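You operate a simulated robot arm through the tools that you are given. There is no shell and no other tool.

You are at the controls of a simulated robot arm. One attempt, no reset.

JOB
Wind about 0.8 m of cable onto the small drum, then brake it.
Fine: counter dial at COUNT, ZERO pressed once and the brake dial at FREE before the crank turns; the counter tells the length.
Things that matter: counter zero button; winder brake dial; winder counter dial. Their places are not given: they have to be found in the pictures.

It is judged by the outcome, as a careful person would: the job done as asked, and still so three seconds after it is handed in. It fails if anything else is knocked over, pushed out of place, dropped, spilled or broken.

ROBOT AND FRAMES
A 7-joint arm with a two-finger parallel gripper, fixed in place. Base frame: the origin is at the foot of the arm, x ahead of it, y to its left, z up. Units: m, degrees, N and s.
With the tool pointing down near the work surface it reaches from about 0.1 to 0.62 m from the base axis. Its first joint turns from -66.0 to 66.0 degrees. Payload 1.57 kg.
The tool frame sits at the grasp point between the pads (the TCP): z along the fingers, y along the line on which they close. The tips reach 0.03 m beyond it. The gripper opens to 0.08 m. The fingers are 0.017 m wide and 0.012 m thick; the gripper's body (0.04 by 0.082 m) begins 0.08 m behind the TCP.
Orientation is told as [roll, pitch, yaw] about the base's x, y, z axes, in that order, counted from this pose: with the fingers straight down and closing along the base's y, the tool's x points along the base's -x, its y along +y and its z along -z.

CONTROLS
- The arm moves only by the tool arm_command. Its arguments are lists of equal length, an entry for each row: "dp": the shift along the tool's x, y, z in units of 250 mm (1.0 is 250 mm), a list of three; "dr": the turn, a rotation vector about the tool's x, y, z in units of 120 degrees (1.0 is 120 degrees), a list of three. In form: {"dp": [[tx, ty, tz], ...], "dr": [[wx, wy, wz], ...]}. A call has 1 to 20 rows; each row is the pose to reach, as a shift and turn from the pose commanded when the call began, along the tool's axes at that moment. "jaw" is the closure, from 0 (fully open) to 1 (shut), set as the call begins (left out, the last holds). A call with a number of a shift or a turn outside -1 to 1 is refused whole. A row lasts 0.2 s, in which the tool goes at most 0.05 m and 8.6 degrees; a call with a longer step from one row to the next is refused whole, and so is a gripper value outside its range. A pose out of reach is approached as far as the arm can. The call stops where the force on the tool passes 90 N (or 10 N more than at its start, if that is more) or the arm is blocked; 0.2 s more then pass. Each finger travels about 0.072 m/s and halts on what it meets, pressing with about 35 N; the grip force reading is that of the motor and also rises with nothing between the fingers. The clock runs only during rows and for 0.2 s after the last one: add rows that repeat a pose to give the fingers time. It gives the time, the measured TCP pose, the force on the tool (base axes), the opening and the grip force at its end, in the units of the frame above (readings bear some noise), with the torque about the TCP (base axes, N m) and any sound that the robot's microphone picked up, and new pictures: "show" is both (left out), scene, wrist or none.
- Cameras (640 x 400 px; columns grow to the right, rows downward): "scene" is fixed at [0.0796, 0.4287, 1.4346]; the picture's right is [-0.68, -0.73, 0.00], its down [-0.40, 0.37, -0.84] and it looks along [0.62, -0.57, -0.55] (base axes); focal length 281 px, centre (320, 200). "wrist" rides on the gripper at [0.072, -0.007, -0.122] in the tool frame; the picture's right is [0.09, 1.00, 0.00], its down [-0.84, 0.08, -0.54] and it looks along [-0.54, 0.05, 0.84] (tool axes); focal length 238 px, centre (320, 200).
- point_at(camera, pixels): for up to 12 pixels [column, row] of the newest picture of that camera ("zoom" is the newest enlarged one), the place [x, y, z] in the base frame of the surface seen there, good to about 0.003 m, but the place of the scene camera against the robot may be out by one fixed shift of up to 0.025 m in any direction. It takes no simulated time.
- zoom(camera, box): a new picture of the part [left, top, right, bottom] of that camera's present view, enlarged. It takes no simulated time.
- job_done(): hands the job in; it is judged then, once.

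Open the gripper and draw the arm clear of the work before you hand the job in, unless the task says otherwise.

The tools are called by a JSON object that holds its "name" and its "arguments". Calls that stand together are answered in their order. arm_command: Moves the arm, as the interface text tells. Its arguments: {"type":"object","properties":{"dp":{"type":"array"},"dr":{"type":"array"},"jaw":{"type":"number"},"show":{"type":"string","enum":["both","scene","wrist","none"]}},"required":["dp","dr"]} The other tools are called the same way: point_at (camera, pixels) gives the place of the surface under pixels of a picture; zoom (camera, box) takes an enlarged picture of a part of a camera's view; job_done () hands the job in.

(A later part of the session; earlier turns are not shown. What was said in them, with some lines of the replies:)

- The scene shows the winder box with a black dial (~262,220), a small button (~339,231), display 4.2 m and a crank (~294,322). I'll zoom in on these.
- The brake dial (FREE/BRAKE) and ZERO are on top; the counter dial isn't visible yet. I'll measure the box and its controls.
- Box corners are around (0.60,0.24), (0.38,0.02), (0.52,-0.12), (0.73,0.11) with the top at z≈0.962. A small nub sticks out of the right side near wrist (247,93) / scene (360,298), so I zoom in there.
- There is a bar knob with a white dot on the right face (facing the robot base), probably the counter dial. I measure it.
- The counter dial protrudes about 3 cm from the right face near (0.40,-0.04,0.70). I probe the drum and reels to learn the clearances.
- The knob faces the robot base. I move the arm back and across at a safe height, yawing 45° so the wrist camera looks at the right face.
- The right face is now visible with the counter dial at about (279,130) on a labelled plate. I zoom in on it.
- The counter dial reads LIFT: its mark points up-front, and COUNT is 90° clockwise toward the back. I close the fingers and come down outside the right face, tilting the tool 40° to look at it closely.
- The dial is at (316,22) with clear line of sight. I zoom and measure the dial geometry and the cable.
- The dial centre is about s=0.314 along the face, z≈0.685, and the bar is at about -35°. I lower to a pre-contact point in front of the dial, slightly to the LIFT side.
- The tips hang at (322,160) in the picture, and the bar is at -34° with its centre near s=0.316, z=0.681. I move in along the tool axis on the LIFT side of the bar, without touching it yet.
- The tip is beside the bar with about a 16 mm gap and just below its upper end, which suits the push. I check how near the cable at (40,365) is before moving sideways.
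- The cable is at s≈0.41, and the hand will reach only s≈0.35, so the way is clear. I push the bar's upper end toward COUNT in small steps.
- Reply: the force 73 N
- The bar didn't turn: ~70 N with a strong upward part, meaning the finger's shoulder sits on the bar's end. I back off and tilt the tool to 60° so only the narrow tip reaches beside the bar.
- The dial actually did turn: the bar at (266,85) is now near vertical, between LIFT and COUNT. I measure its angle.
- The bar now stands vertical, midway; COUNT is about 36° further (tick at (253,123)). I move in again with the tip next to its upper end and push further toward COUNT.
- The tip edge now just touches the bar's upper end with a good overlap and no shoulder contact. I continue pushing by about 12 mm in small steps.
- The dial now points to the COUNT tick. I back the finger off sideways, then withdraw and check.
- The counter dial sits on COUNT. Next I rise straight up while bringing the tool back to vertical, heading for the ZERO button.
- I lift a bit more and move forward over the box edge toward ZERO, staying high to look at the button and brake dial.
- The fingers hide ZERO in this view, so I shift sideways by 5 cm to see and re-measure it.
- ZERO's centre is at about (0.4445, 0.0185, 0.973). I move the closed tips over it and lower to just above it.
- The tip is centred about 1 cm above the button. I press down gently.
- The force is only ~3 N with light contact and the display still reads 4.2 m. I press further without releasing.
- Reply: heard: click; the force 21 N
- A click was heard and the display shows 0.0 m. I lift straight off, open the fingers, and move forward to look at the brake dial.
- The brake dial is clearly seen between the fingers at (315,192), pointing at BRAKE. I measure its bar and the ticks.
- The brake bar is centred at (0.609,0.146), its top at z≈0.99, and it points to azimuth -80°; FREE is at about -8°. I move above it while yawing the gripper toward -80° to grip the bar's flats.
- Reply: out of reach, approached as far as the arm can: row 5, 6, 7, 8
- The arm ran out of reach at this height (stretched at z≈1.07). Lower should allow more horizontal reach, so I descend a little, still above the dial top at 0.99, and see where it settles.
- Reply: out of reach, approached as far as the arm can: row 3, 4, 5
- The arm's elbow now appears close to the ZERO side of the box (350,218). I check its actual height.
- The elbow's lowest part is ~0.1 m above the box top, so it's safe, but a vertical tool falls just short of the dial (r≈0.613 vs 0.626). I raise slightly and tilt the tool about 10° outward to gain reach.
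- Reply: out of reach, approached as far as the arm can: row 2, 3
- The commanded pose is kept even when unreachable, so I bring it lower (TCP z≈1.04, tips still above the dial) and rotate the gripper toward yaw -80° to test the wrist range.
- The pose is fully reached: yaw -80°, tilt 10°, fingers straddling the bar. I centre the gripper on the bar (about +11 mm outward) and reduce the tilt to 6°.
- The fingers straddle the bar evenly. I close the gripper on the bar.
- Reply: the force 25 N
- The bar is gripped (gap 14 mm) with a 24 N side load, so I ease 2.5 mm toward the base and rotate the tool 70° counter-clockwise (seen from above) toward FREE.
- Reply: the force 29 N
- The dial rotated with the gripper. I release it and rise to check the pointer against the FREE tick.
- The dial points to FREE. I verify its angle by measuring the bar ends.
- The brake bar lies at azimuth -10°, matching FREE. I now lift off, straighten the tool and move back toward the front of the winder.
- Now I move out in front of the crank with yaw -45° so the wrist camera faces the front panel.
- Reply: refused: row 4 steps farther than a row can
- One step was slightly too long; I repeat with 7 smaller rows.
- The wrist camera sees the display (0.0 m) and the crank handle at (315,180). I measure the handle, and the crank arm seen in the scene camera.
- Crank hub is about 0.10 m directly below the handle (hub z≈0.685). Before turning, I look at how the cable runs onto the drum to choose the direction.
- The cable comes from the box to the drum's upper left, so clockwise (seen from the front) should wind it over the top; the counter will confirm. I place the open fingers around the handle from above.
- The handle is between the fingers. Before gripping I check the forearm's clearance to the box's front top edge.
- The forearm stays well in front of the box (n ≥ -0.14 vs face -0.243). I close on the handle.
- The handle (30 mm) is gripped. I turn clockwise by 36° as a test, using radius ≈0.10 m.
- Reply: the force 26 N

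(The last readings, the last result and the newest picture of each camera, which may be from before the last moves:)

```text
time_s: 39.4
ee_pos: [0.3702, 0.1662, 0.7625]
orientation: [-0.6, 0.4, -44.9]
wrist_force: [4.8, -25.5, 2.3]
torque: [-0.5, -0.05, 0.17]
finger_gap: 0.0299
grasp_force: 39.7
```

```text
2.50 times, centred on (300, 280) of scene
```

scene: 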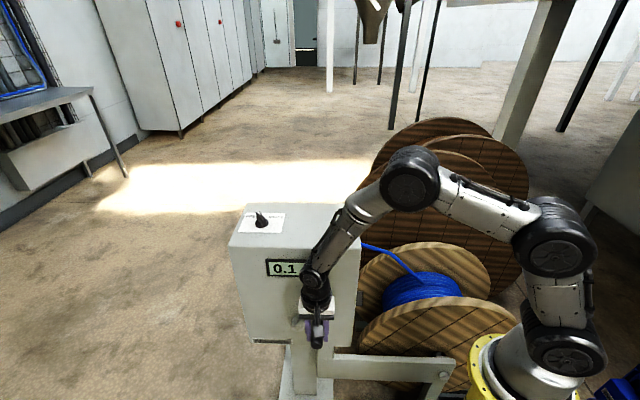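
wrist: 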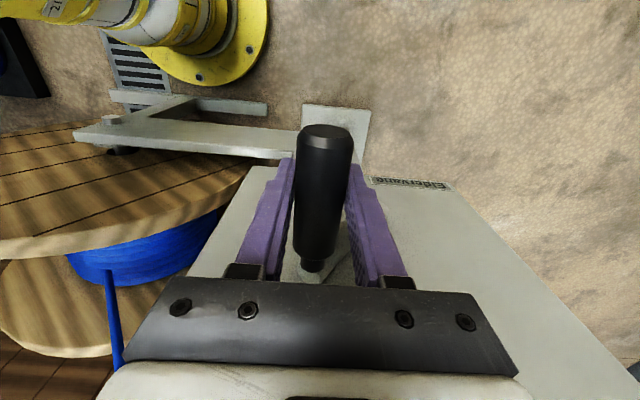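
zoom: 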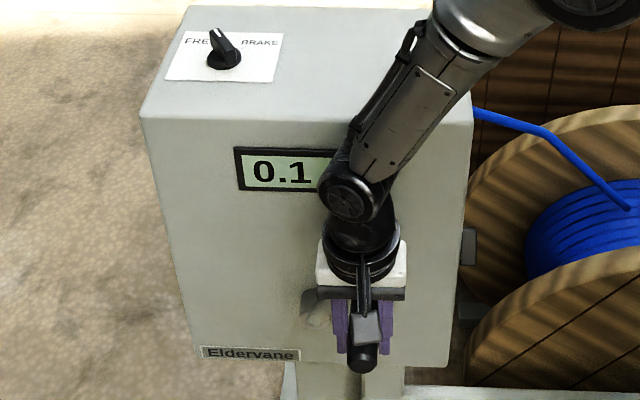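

The counter shows 0.1 m, so clockwise winds with the count increasing. The measured arc suggests R≈0.095 m; I continue clockwise to 90°.

{"name": "arm_command", "arguments": {"dp": [[0, -0.0328, 0.0392], [0, -0.0716, 0.0848], [0, -0.1024, 0.1356], [0, -0.1256, 0.1904], [0, -0.1392, 0.2484], [0, -0.144, 0.308]], "dr": [[0, 0, 0], [0, 0, 0], [0, 0, 0], [0, 0, 0], [0, 0, 0], [0, 0, 0]]}}

{"name": "zoom", "arguments": {"camera": "scene", "box": [220, 200, 380, 360]}}

```text
time_s: 40.8
ee_pos: [0.336, 0.1392, 0.6848]
orientation: [-1.5, 0.9, -45.2]
wrist_force: [-15.4, -52.0, 1.1]
torque: [1.04, 0.09, 0.49]
finger_gap: 0.0294
grasp_force: 39.0
```

scene: 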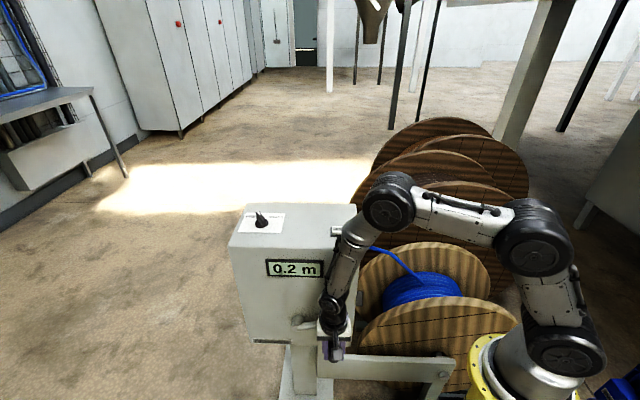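
wrist: 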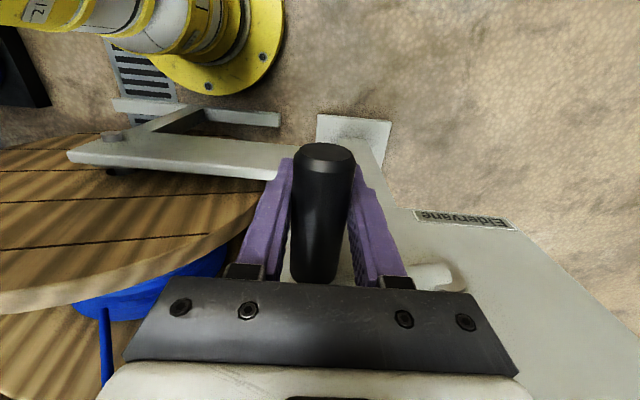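

```text
2.50 times, centred on (300, 280) of scene
```

zoom: 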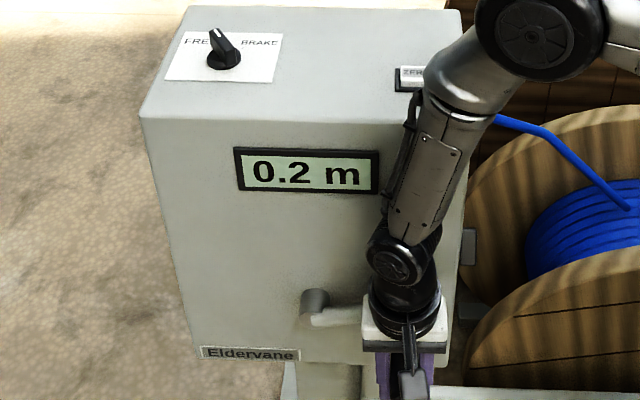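

Count is 0.2 m at about 90°; the side pull shows R≈0.105 m with the hub at z≈0.681. With the corrected circle I continue clockwise to 180°.

{"name": "arm_command", "arguments": {"dp": [[0, -0.0348, 0.1056], [0, -0.0196, 0.1696], [0, 0.0056, 0.2308], [0, 0.0404, 0.2868], [0, 0.0832, 0.3368], [0, 0.1332, 0.3796], [0, 0.1892, 0.4144], [0, 0.2504, 0.4396], [0, 0.3144, 0.4548], [0, 0.38, 0.46]], "dr": [[0, 0, 0], [0, 0, 0], [0, 0, 0], [0, 0, 0], [0, 0, 0], [0, 0, 0], [0, 0, 0], [0, 0, 0], [0, 0, 0], [0, 0, 0]]}}

{"name": "zoom", "arguments": {"camera": "scene", "box": [220, 200, 380, 360]}}

```text
time_s: 43.0
ee_pos: [0.4234, 0.2205, 0.5785]
orientation: [1.5, -0.2, -44.8]
wrist_force: [2.2, 32.9, -26.7]
torque: [0.28, 0.14, -0.07]
finger_gap: 0.0294
grasp_force: 39.3
```

scene: 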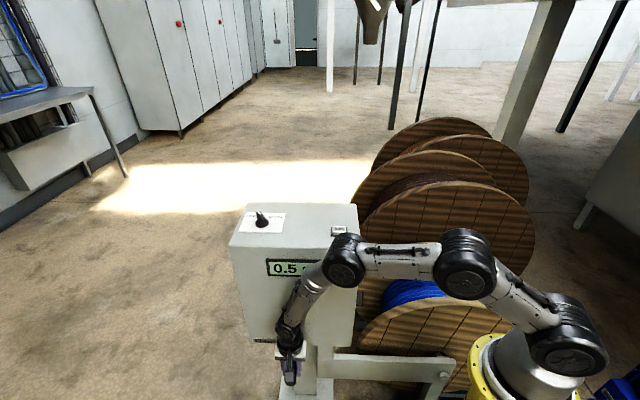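
wrist: 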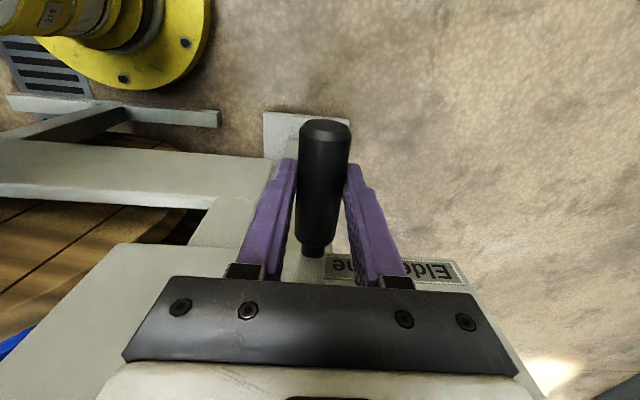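

```text
2.50 times, centred on (300, 280) of scene
```

zoom: 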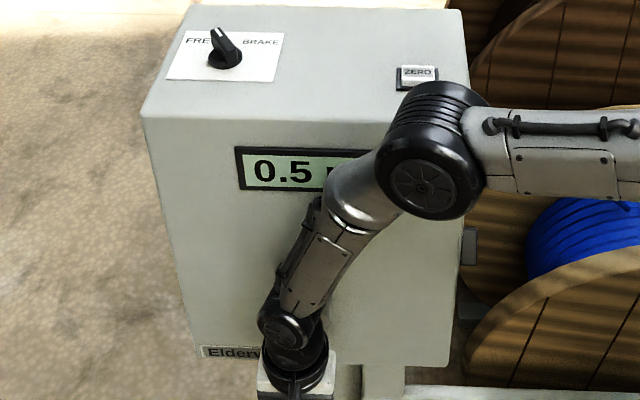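

The count is 0.5 m at about 188°. The elbow now appears in front of the box's right corner, so I check its clearance before continuing.

{"name": "point_at", "arguments": {"camera": "scene", "pixels": [[345, 262], [325, 245], [355, 280], [330, 275], [400, 258], [360, 240], [440, 262], [305, 300]]}}

```text
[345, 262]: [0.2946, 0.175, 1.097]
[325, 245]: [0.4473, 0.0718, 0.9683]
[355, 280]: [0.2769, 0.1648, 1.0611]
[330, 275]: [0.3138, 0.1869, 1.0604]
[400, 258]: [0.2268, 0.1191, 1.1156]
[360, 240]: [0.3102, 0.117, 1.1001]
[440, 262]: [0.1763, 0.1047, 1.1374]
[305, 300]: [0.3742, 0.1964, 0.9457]
```

The elbow is clear of the box (n≈-0.14, z≈1.1). I continue clockwise to about 261° and read again.

{"name": "arm_command", "arguments": {"dp": [[0, 0.0656, -0.0052], [0, 0.1296, -0.0204], [0, 0.1908, -0.0456], [0, 0.2468, -0.0804], [0, 0.2968, -0.1232], [0, 0.3396, -0.1732], [0, 0.3744, -0.2292], [0, 0.3996, -0.2904], [0, 0.4148, -0.3544]], "dr": [[0, 0, 0], [0, 0, 0], [0, 0, 0], [0, 0, 0], [0, 0, 0], [0, 0, 0], [0, 0, 0], [0, 0, 0], [0, 0, 0]]}}

{"name": "zoom", "arguments": {"camera": "scene", "box": [220, 200, 380, 360]}}

```text
time_s: 45.0
ee_pos: [0.4881, 0.285, 0.6663]
orientation: [0.1, 0.1, -45.0]
wrist_force: [-16.1, -22.5, 20.0]
torque: [-0.55, 0.28, -0.01]
finger_gap: 0.0301
grasp_force: 39.1
```

scene: 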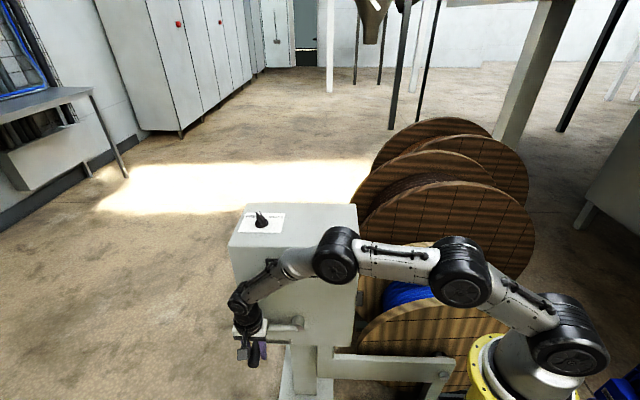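
wrist: 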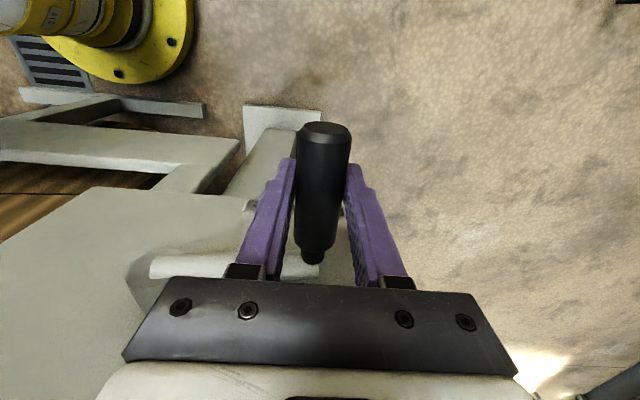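

```text
2.50 times, centred on (300, 280) of scene
```

zoom: 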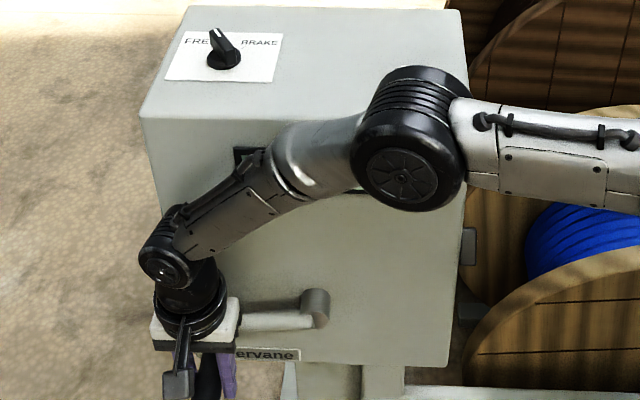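

The forearm hides the display here; by the rate so far (~0.0026 m/deg) 0.8 m should come near 300–307°. I go to 300°, then will let go and look.

{"name": "arm_command", "arguments": {"dp": [[0, 0.0052, -0.0656], [0, 0, -0.1312], [0, -0.0152, -0.1952], [0, -0.0404, -0.2564], [0, -0.0512, -0.2756], [0, -0.0512, -0.2756]], "dr": [[0, 0, 0], [0, 0, 0], [0, 0, 0], [0, 0, 0], [0, 0, 0], [0, 0, 0]]}}

{"name": "zoom", "arguments": {"camera": "scene", "box": [220, 200, 380, 360]}}

```text
time_s: 46.4
ee_pos: [0.479, 0.278, 0.7362]
orientation: [0.6, 0.1, -44.8]
wrist_force: [2.0, 10.3, 8.2]
torque: [0.11, 0.35, 0.1]
finger_gap: 0.03
grasp_force: 39.3
```

scene: 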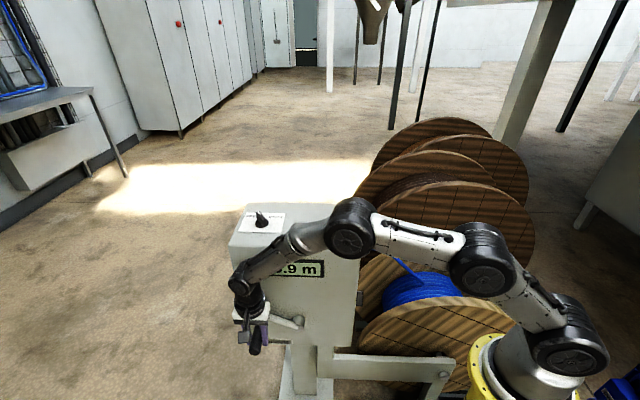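
wrist: 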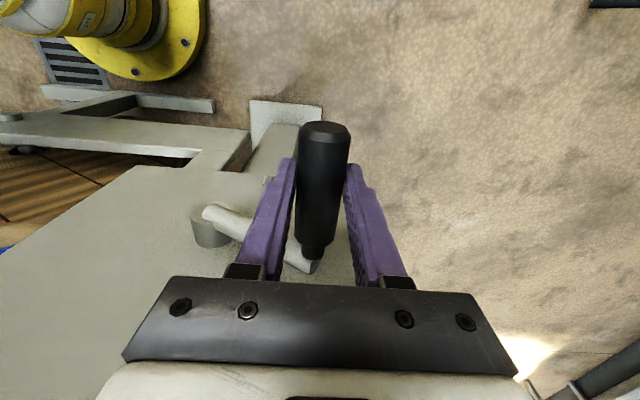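

```text
2.50 times, centred on (300, 280) of scene
```

zoom: 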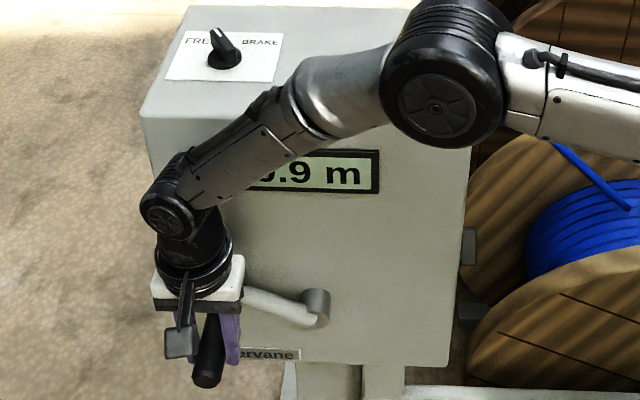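

The visible part of the display reads "0.9 m", a little over. I turn back about 20° to φ≈280° (≈0.80 m) and watch the display.

{"name": "arm_command", "arguments": {"dp": [[0, 0.014, 0.026], [0, 0.0312, 0.0664], [0, 0.042, 0.1012], [0, 0.05, 0.1372], [0, 0.05, 0.1372]], "dr": [[0, 0, 0], [0, 0, 0], [0, 0, 0], [0, 0, 0], [0, 0, 0]]}}

{"name": "zoom", "arguments": {"camera": "scene", "box": [250, 245, 346, 305]}}

```text
time_s: 47.6
ee_pos: [0.4876, 0.285, 0.6977]
orientation: [0.3, 0.2, -45.0]
wrist_force: [6.5, 22.0, -4.5]
torque: [0.29, -0.31, 0.12]
finger_gap: 0.0299
grasp_force: 38.9
```

scene: 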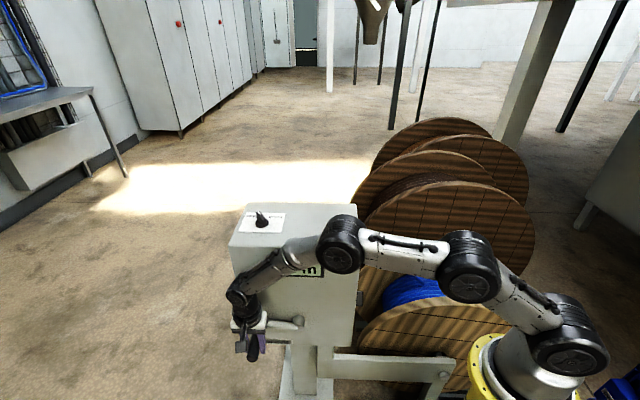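
wrist: 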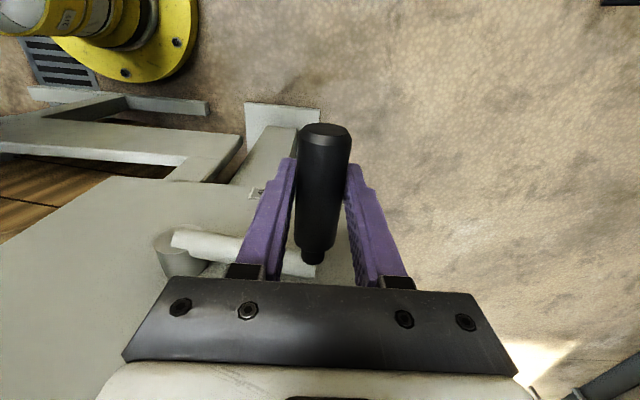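

```text
6.67 times, centred on (298, 275) of scene
```

zoom: 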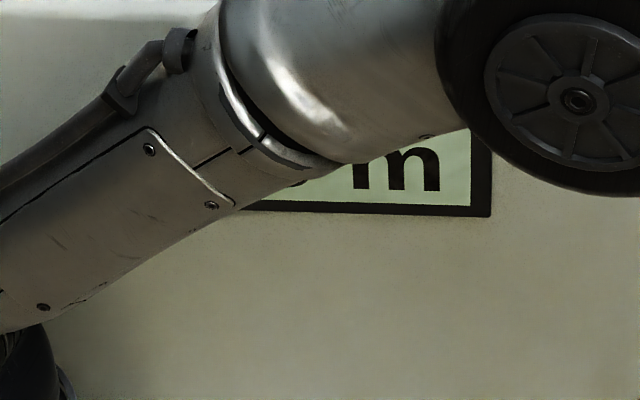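

The display is hidden at this angle. I release the handle gently and watch whether the crank stays put.

{"name": "arm_command", "arguments": {"dp": [[0, 0, 0], [0, 0, 0], [0, 0, 0]], "dr": [[0, 0, 0], [0, 0, 0], [0, 0, 0]], "jaw": 0}}

```text
time_s: 48.4
ee_pos: [0.487, 0.2839, 0.6983]
orientation: [0.1, 0.2, -45.0]
wrist_force: [0.9, -0.4, 0.4]
torque: [0.0, 0.02, 0.02]
finger_gap: 0.08
grasp_force: 0.0
```

scene: 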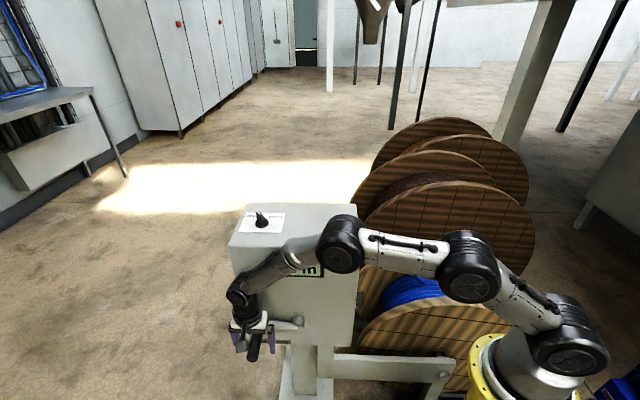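
wrist: 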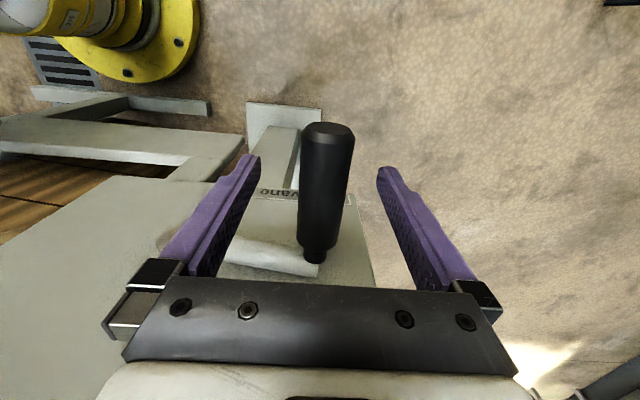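

The crank stays in place after release. I lift the open fingers straight up clear of the handle and read the display.

{"name": "arm_command", "arguments": {"dp": [[0, 0, -0.12], [0, 0, -0.3], [0, 0, -0.48], [0, 0, -0.66], [0, 0, -0.84], [0, 0, -1.0]], "dr": [[0, 0, 0], [0, 0, 0], [0, 0, 0], [0, 0, 0], [0, 0, 0], [0, 0, 0]]}}

{"name": "zoom", "arguments": {"camera": "scene", "box": [220, 200, 380, 360]}}

{"name": "zoom", "arguments": {"camera": "wrist", "box": [160, 80, 400, 280]}}

```text
time_s: 49.8
ee_pos: [0.4878, 0.2844, 0.9467]
orientation: [0.0, 0.2, -45.0]
wrist_force: [0.4, 0.7, -0.1]
torque: [-0.02, -0.01, 0.0]
finger_gap: 0.0798
grasp_force: 0.0
```

scene: 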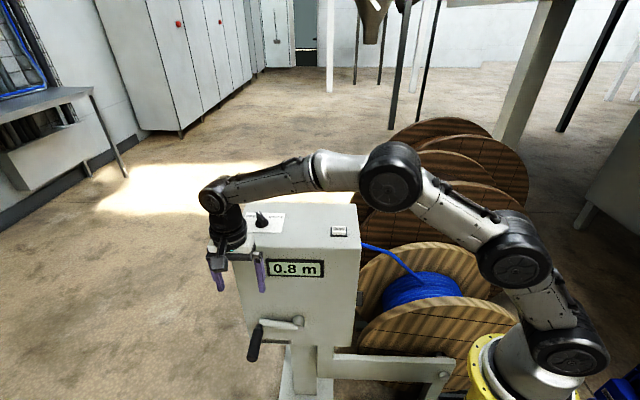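
wrist: 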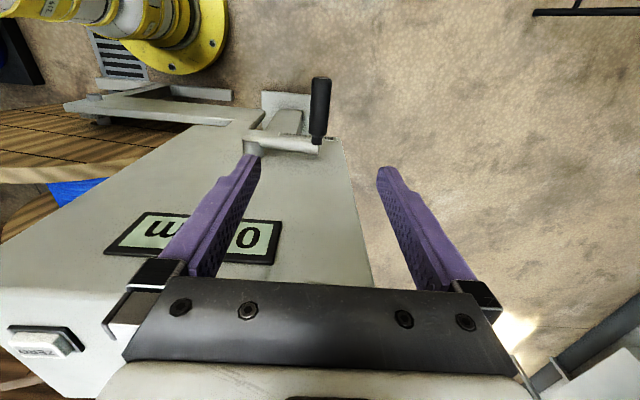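

```text
2.50 times, centred on (300, 280) of scene
```

zoom: 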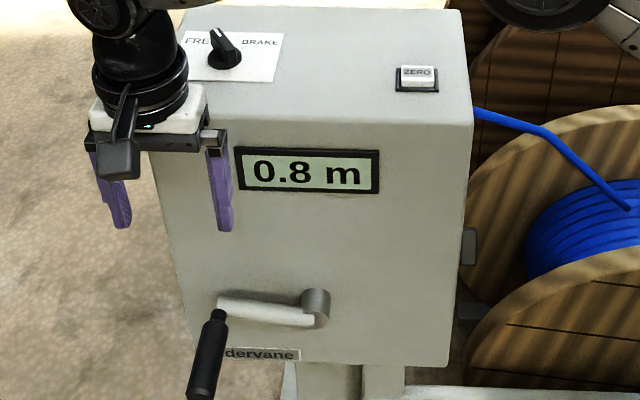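

```text
2.00 times, centred on (280, 180) of wrist
```

zoom: 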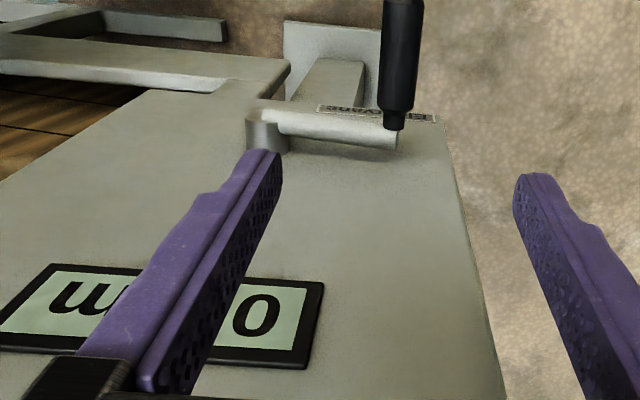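

The display clearly reads 0.8 m. Now to brake: I rise and move back over the box toward the brake dial, yawing to -10° to match its bar.

{"name": "arm_command", "arguments": {"dp": [[0, 0, -0.16], [0, 0, -0.32], [0, 0, -0.48], [-0.1, -0.03, -0.48], [-0.2, -0.06, -0.48], [-0.3, -0.09, -0.48], [-0.396, -0.113, -0.48], [-0.396, -0.113, -0.48]], "dr": [[0, 0, 0], [0, 0, 0], [0, 0, 0], [0, 0, -0.058], [0, 0, -0.117], [0, 0, -0.175], [0, 0, -0.233], [0, 0, -0.2917]]}}

{"name": "zoom", "arguments": {"camera": "scene", "box": [220, 200, 380, 360]}}

```text
time_s: 51.6
ee_pos: [0.5378, 0.1938, 1.0685]
orientation: [0.0, 0.1, -9.9]
wrist_force: [-0.7, 0.3, 0.5]
torque: [0.03, 0.0, 0.0]
finger_gap: 0.0798
grasp_force: 0.1
```

scene: 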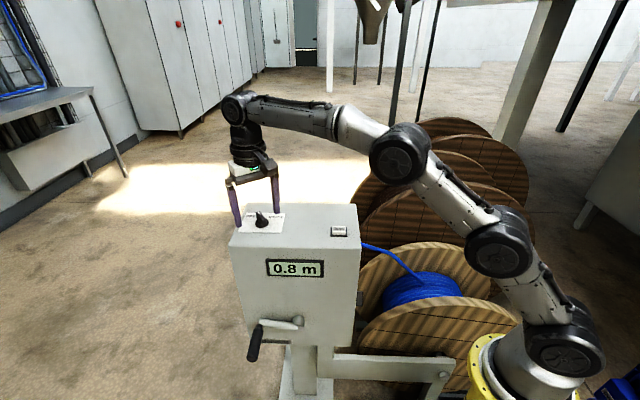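
wrist: 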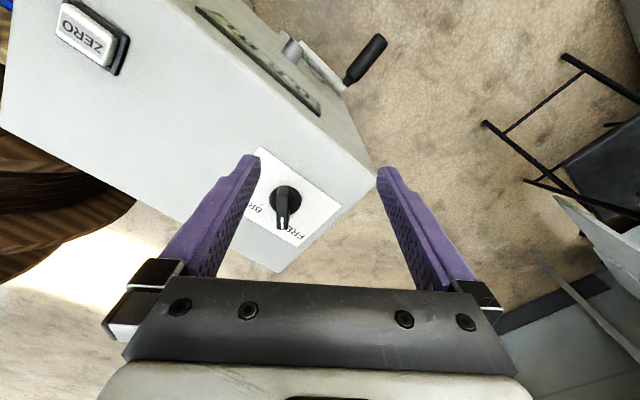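

```text
2.50 times, centred on (300, 280) of scene
```

zoom: 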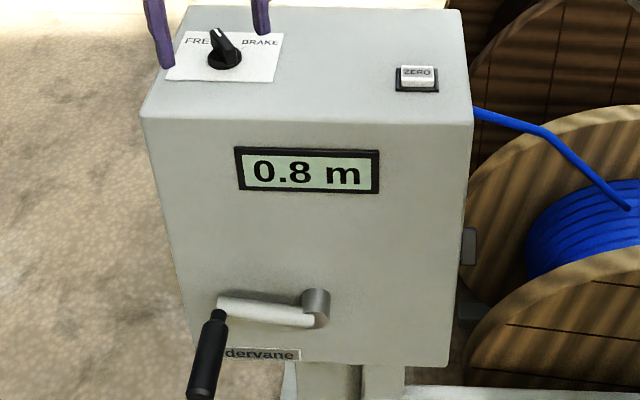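

Still 0.8 m and the brake dial at FREE. I move over the dial with a 6° outward tilt, staying above it.

{"name": "arm_command", "arguments": {"dp": [[-0.1, -0.05, 0.02], [-0.2, -0.1, 0.05], [-0.295, -0.151, 0.1], [-0.295, -0.151, 0.12]], "dr": [[-0.005, -0.011, 0], [-0.01, -0.023, 0], [-0.015, -0.034, 0], [-0.02, -0.0458, 0]]}}

{"name": "zoom", "arguments": {"camera": "wrist", "box": [220, 50, 400, 210]}}

```text
time_s: 52.6
ee_pos: [0.6033, 0.1447, 1.0364]
orientation: [2.7, -5.4, -10.1]
wrist_force: [0.3, -0.2, -0.3]
torque: [0.01, -0.02, 0.0]
finger_gap: 0.0798
grasp_force: 0.1
```

scene: 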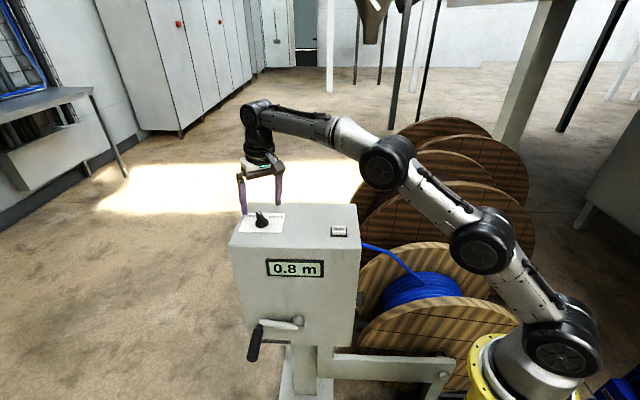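
wrist: 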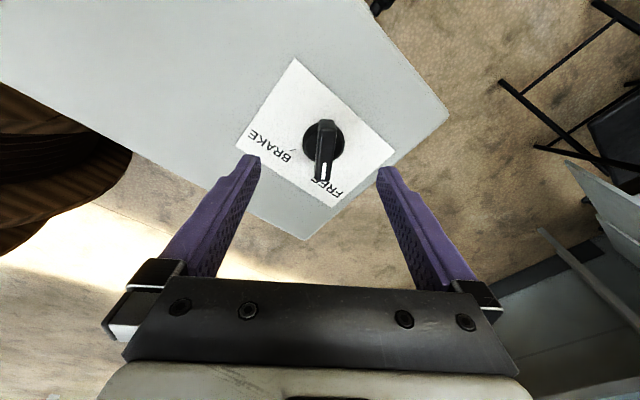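

```text
2.50 times, centred on (310, 130) of wrist
```

zoom: 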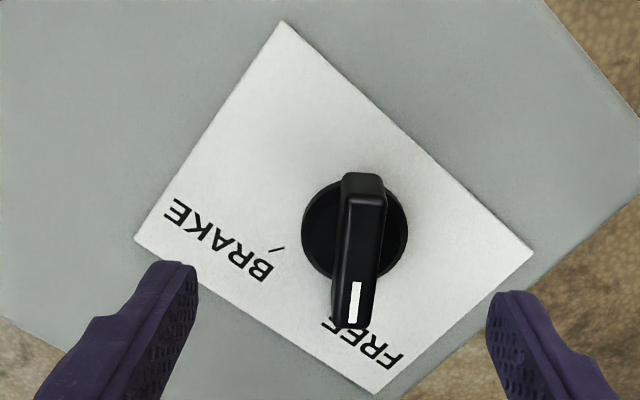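

Same pose as when I released it earlier. I descend 3 cm along the tool and close on the bar.

{"name": "arm_command", "arguments": {"dp": [[0.0, 0, 0.06], [-0.004, 0, 0.12], [-0.004, 0, 0.12]], "dr": [[0, 0, 0], [0, 0, 0], [0, 0, 0]], "show": "none"}}

{"name": "arm_command", "arguments": {"dp": [[0, 0, 0], [0, 0, 0], [0, 0, 0], [0, 0, 0]], "dr": [[0, 0, 0], [0, 0, 0], [0, 0, 0], [0, 0, 0]], "jaw": 1}}

{"name": "zoom", "arguments": {"camera": "wrist", "box": [240, 90, 420, 230]}}

```text
time_s: 53.4
ee_pos: [0.6084, 0.1449, 1.008]
orientation: [2.6, -5.5, -10.1]
wrist_force: [0.1, 0.4, -0.4]
torque: [0.0, -0.02, -0.01]
finger_gap: 0.0797
grasp_force: 0.1
```

```text
time_s: 54.4
ee_pos: [0.6079, 0.1464, 1.0082]
orientation: [2.8, -5.5, -10.0]
wrist_force: [7.0, 17.0, -2.2]
torque: [-0.04, -0.39, -0.17]
finger_gap: 0.0133
grasp_force: 30.4
```

scene: 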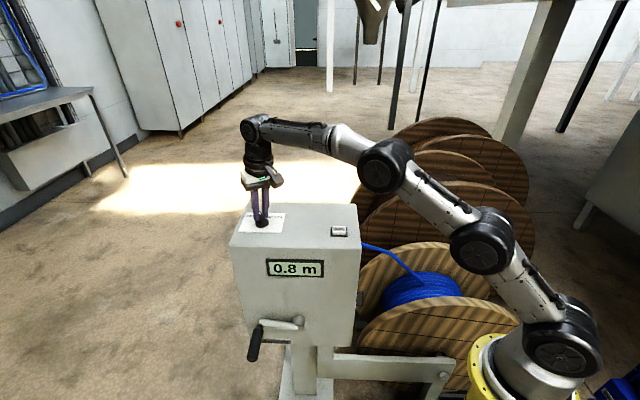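
wrist: 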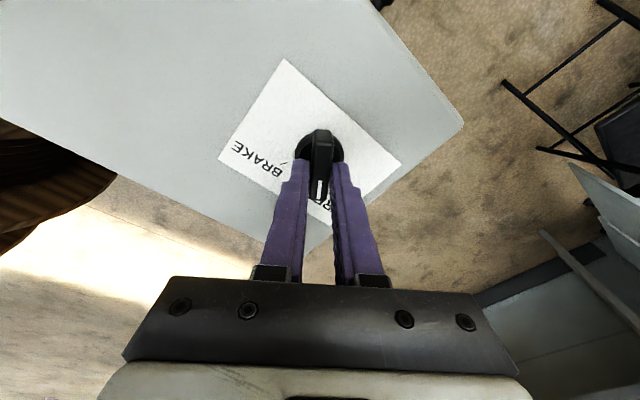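

```text
2.86 times, centred on (330, 160) of wrist
```

zoom: 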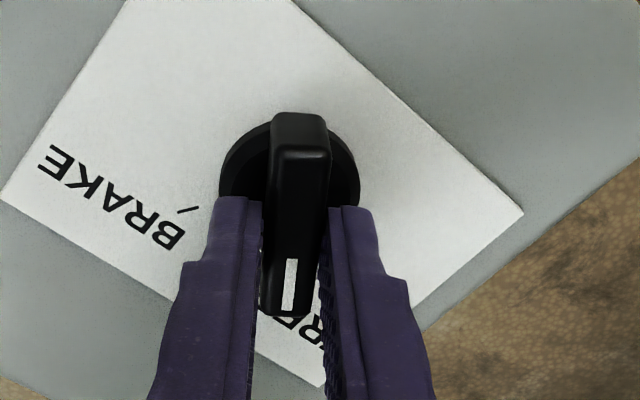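

The bar is gripped at FREE. I rotate 70° clockwise (from above) back to BRAKE.

{"name": "arm_command", "arguments": {"dp": [[0, 0.005, 0], [0, 0.005, 0], [0, 0.005, 0], [0, 0.005, 0], [0, 0.005, 0], [0, 0.005, 0], [0, 0.005, 0], [0, 0.005, 0], [0, 0.005, 0], [0, 0.005, 0], [0, 0.005, 0]], "dr": [[0, 0, 0.058], [0, 0, 0.116], [0, 0, 0.175], [0, 0, 0.233], [0, 0, 0.292], [0, 0, 0.35], [0, 0, 0.408], [0, 0, 0.467], [0, 0, 0.525], [0, 0, 0.588], [0, 0, 0.588]]}}

{"name": "zoom", "arguments": {"camera": "wrist", "box": [240, 90, 420, 230]}}

{"name": "zoom", "arguments": {"camera": "scene", "box": [220, 180, 300, 240]}}

```text
time_s: 56.8
ee_pos: [0.6062, 0.1432, 1.0072]
orientation: [5.7, 0.5, -80.6]
wrist_force: [-19.3, -0.6, 5.5]
torque: [-0.67, 0.68, 0.4]
finger_gap: 0.0139
grasp_force: 30.2
```

scene: 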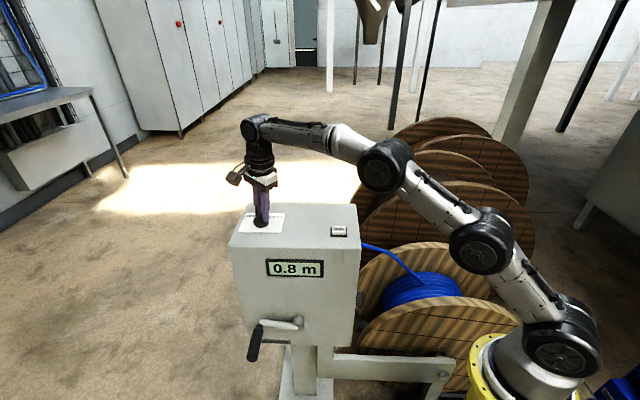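
wrist: 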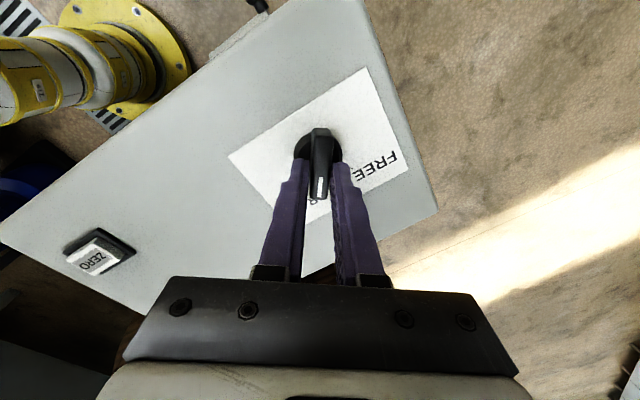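

```text
2.86 times, centred on (330, 160) of wrist
```

zoom: 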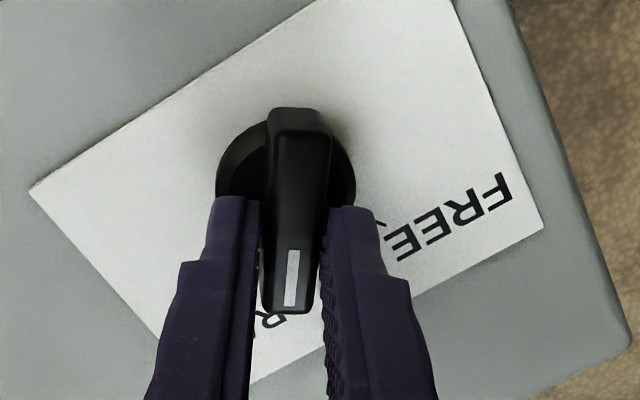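

```text
6.67 times, centred on (260, 210) of scene
```

zoom: 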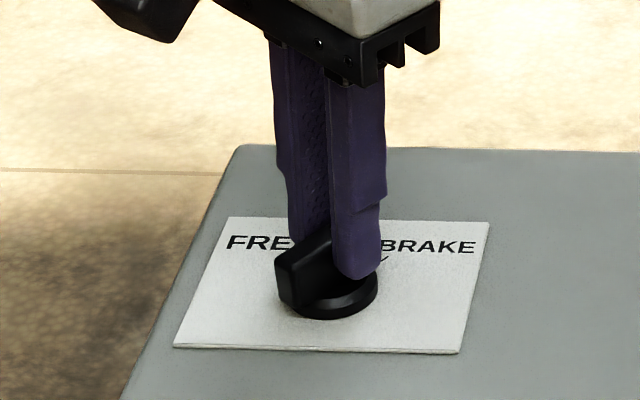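

The bar is back at the BRAKE angle (-80°). I open the fingers, rise along the tool and check.

{"name": "arm_command", "arguments": {"dp": [[0, 0, 0], [0, 0, 0], [0, 0, 0], [0, 0, -0.06], [0, 0, -0.14]], "dr": [[0, 0, 0], [0, 0, 0], [0, 0, 0], [0, 0, 0], [0, 0, 0]], "jaw": 0}}

{"name": "zoom", "arguments": {"camera": "wrist", "box": [230, 60, 410, 220]}}

{"name": "zoom", "arguments": {"camera": "scene", "box": [220, 180, 300, 240]}}

```text
time_s: 58.0
ee_pos: [0.6044, 0.1437, 1.0419]
orientation: [6.0, 0.8, -80.5]
wrist_force: [0.6, 0.2, 0.2]
torque: [-0.02, -0.03, 0.0]
finger_gap: 0.0798
grasp_force: 0.1
```

scene: 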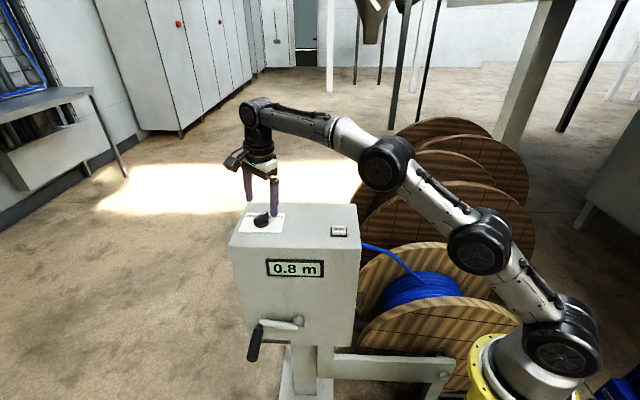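
wrist: 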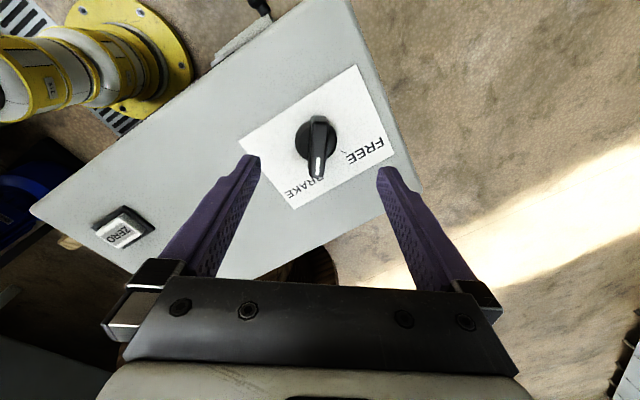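

```text
2.50 times, centred on (320, 140) of wrist
```

zoom: 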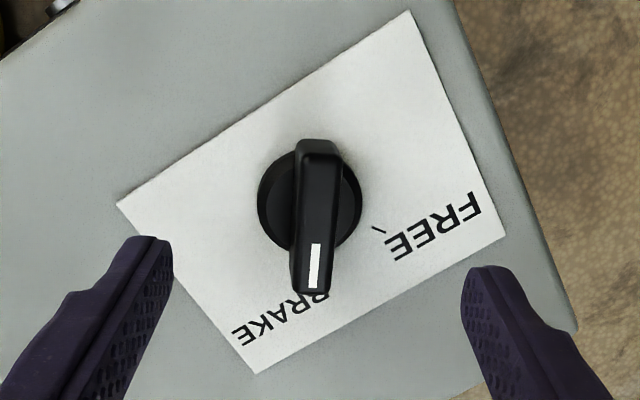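

```text
6.67 times, centred on (260, 210) of scene
```

zoom: 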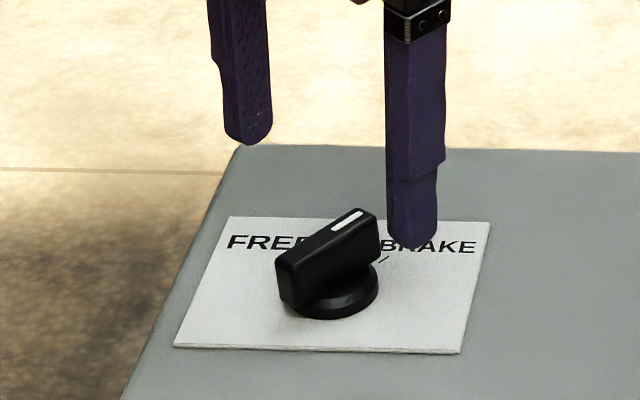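

The brake points at BRAKE exactly as at the start, with the counter at 0.8 m. I draw the arm up and back clear of the winder with the gripper open.

{"name": "arm_command", "arguments": {"dp": [[0, 0, -0.12], [0.03, -0.1, -0.22], [0.06, -0.22, -0.32], [0.1, -0.35, -0.42], [0.14, -0.48, -0.51], [0.18, -0.6, -0.6], [0.215, -0.71, -0.67], [0.215, -0.71, -0.67]], "dr": [[0, 0, 0], [0, 0, 0], [0, 0, 0], [0, 0, 0], [0, 0, 0], [0, 0, 0], [0, 0, 0], [0, 0, 0]]}}

{"name": "zoom", "arguments": {"camera": "scene", "box": [220, 190, 400, 370]}}

```text
time_s: 59.8
ee_pos: [0.4038, 0.1629, 1.1927]
orientation: [6.1, 0.7, -80.5]
wrist_force: [0.1, 0.3, 0.2]
torque: [0.02, -0.06, 0.03]
finger_gap: 0.0799
grasp_force: 0.1
```

scene: 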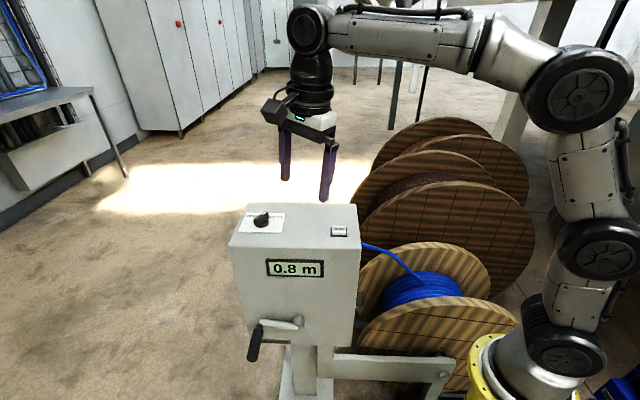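
wrist: 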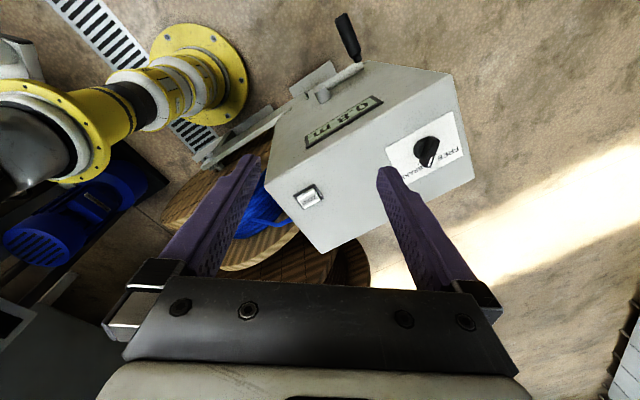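

```text
2.22 times, centred on (310, 280) of scene
```

zoom: 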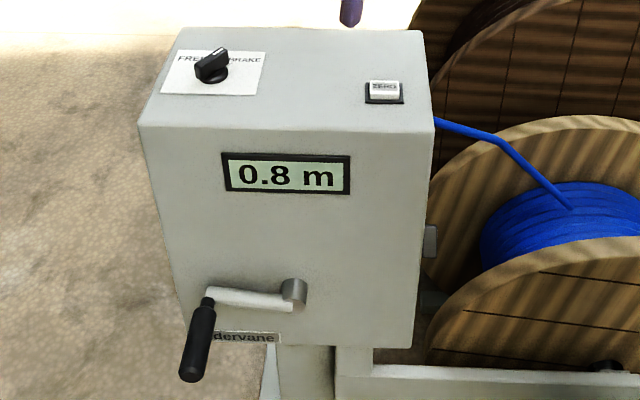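

The arm is clear and the gripper is open. The counter reads 0.8 m, the brake dial is at BRAKE and the counter dial is still at COUNT, so I hand the job in.

{"name": "job_done", "arguments": {}}

```text
The job is handed in.
```

I wound about 0.8 m of cable onto the small drum, set the brake, and handed the job in. The counter read 0.8 m in the last picture before that.

- **Before cranking:** I turned the counter dial from LIFT to COUNT and pressed ZERO once (one click, display went to 0.0 m). I then turned the brake dial to FREE.
- **Winding:** I turned the crank clockwise. The display reached 0.9 m at one point, so I turned the crank back about 20° and it settled at 0.8 m. It stayed there after I let go of the handle.
- **At the end:** the brake dial is at BRAKE, at the same angle as when I started. I drew the arm back clear with the gripper open.

My first push on the counter dial hit about 70 N because a finger caught on the end of the dial. It moved the dial only halfway, and I finished the turn at a steeper tilt. I saw nothing knocked over or moved out of place.
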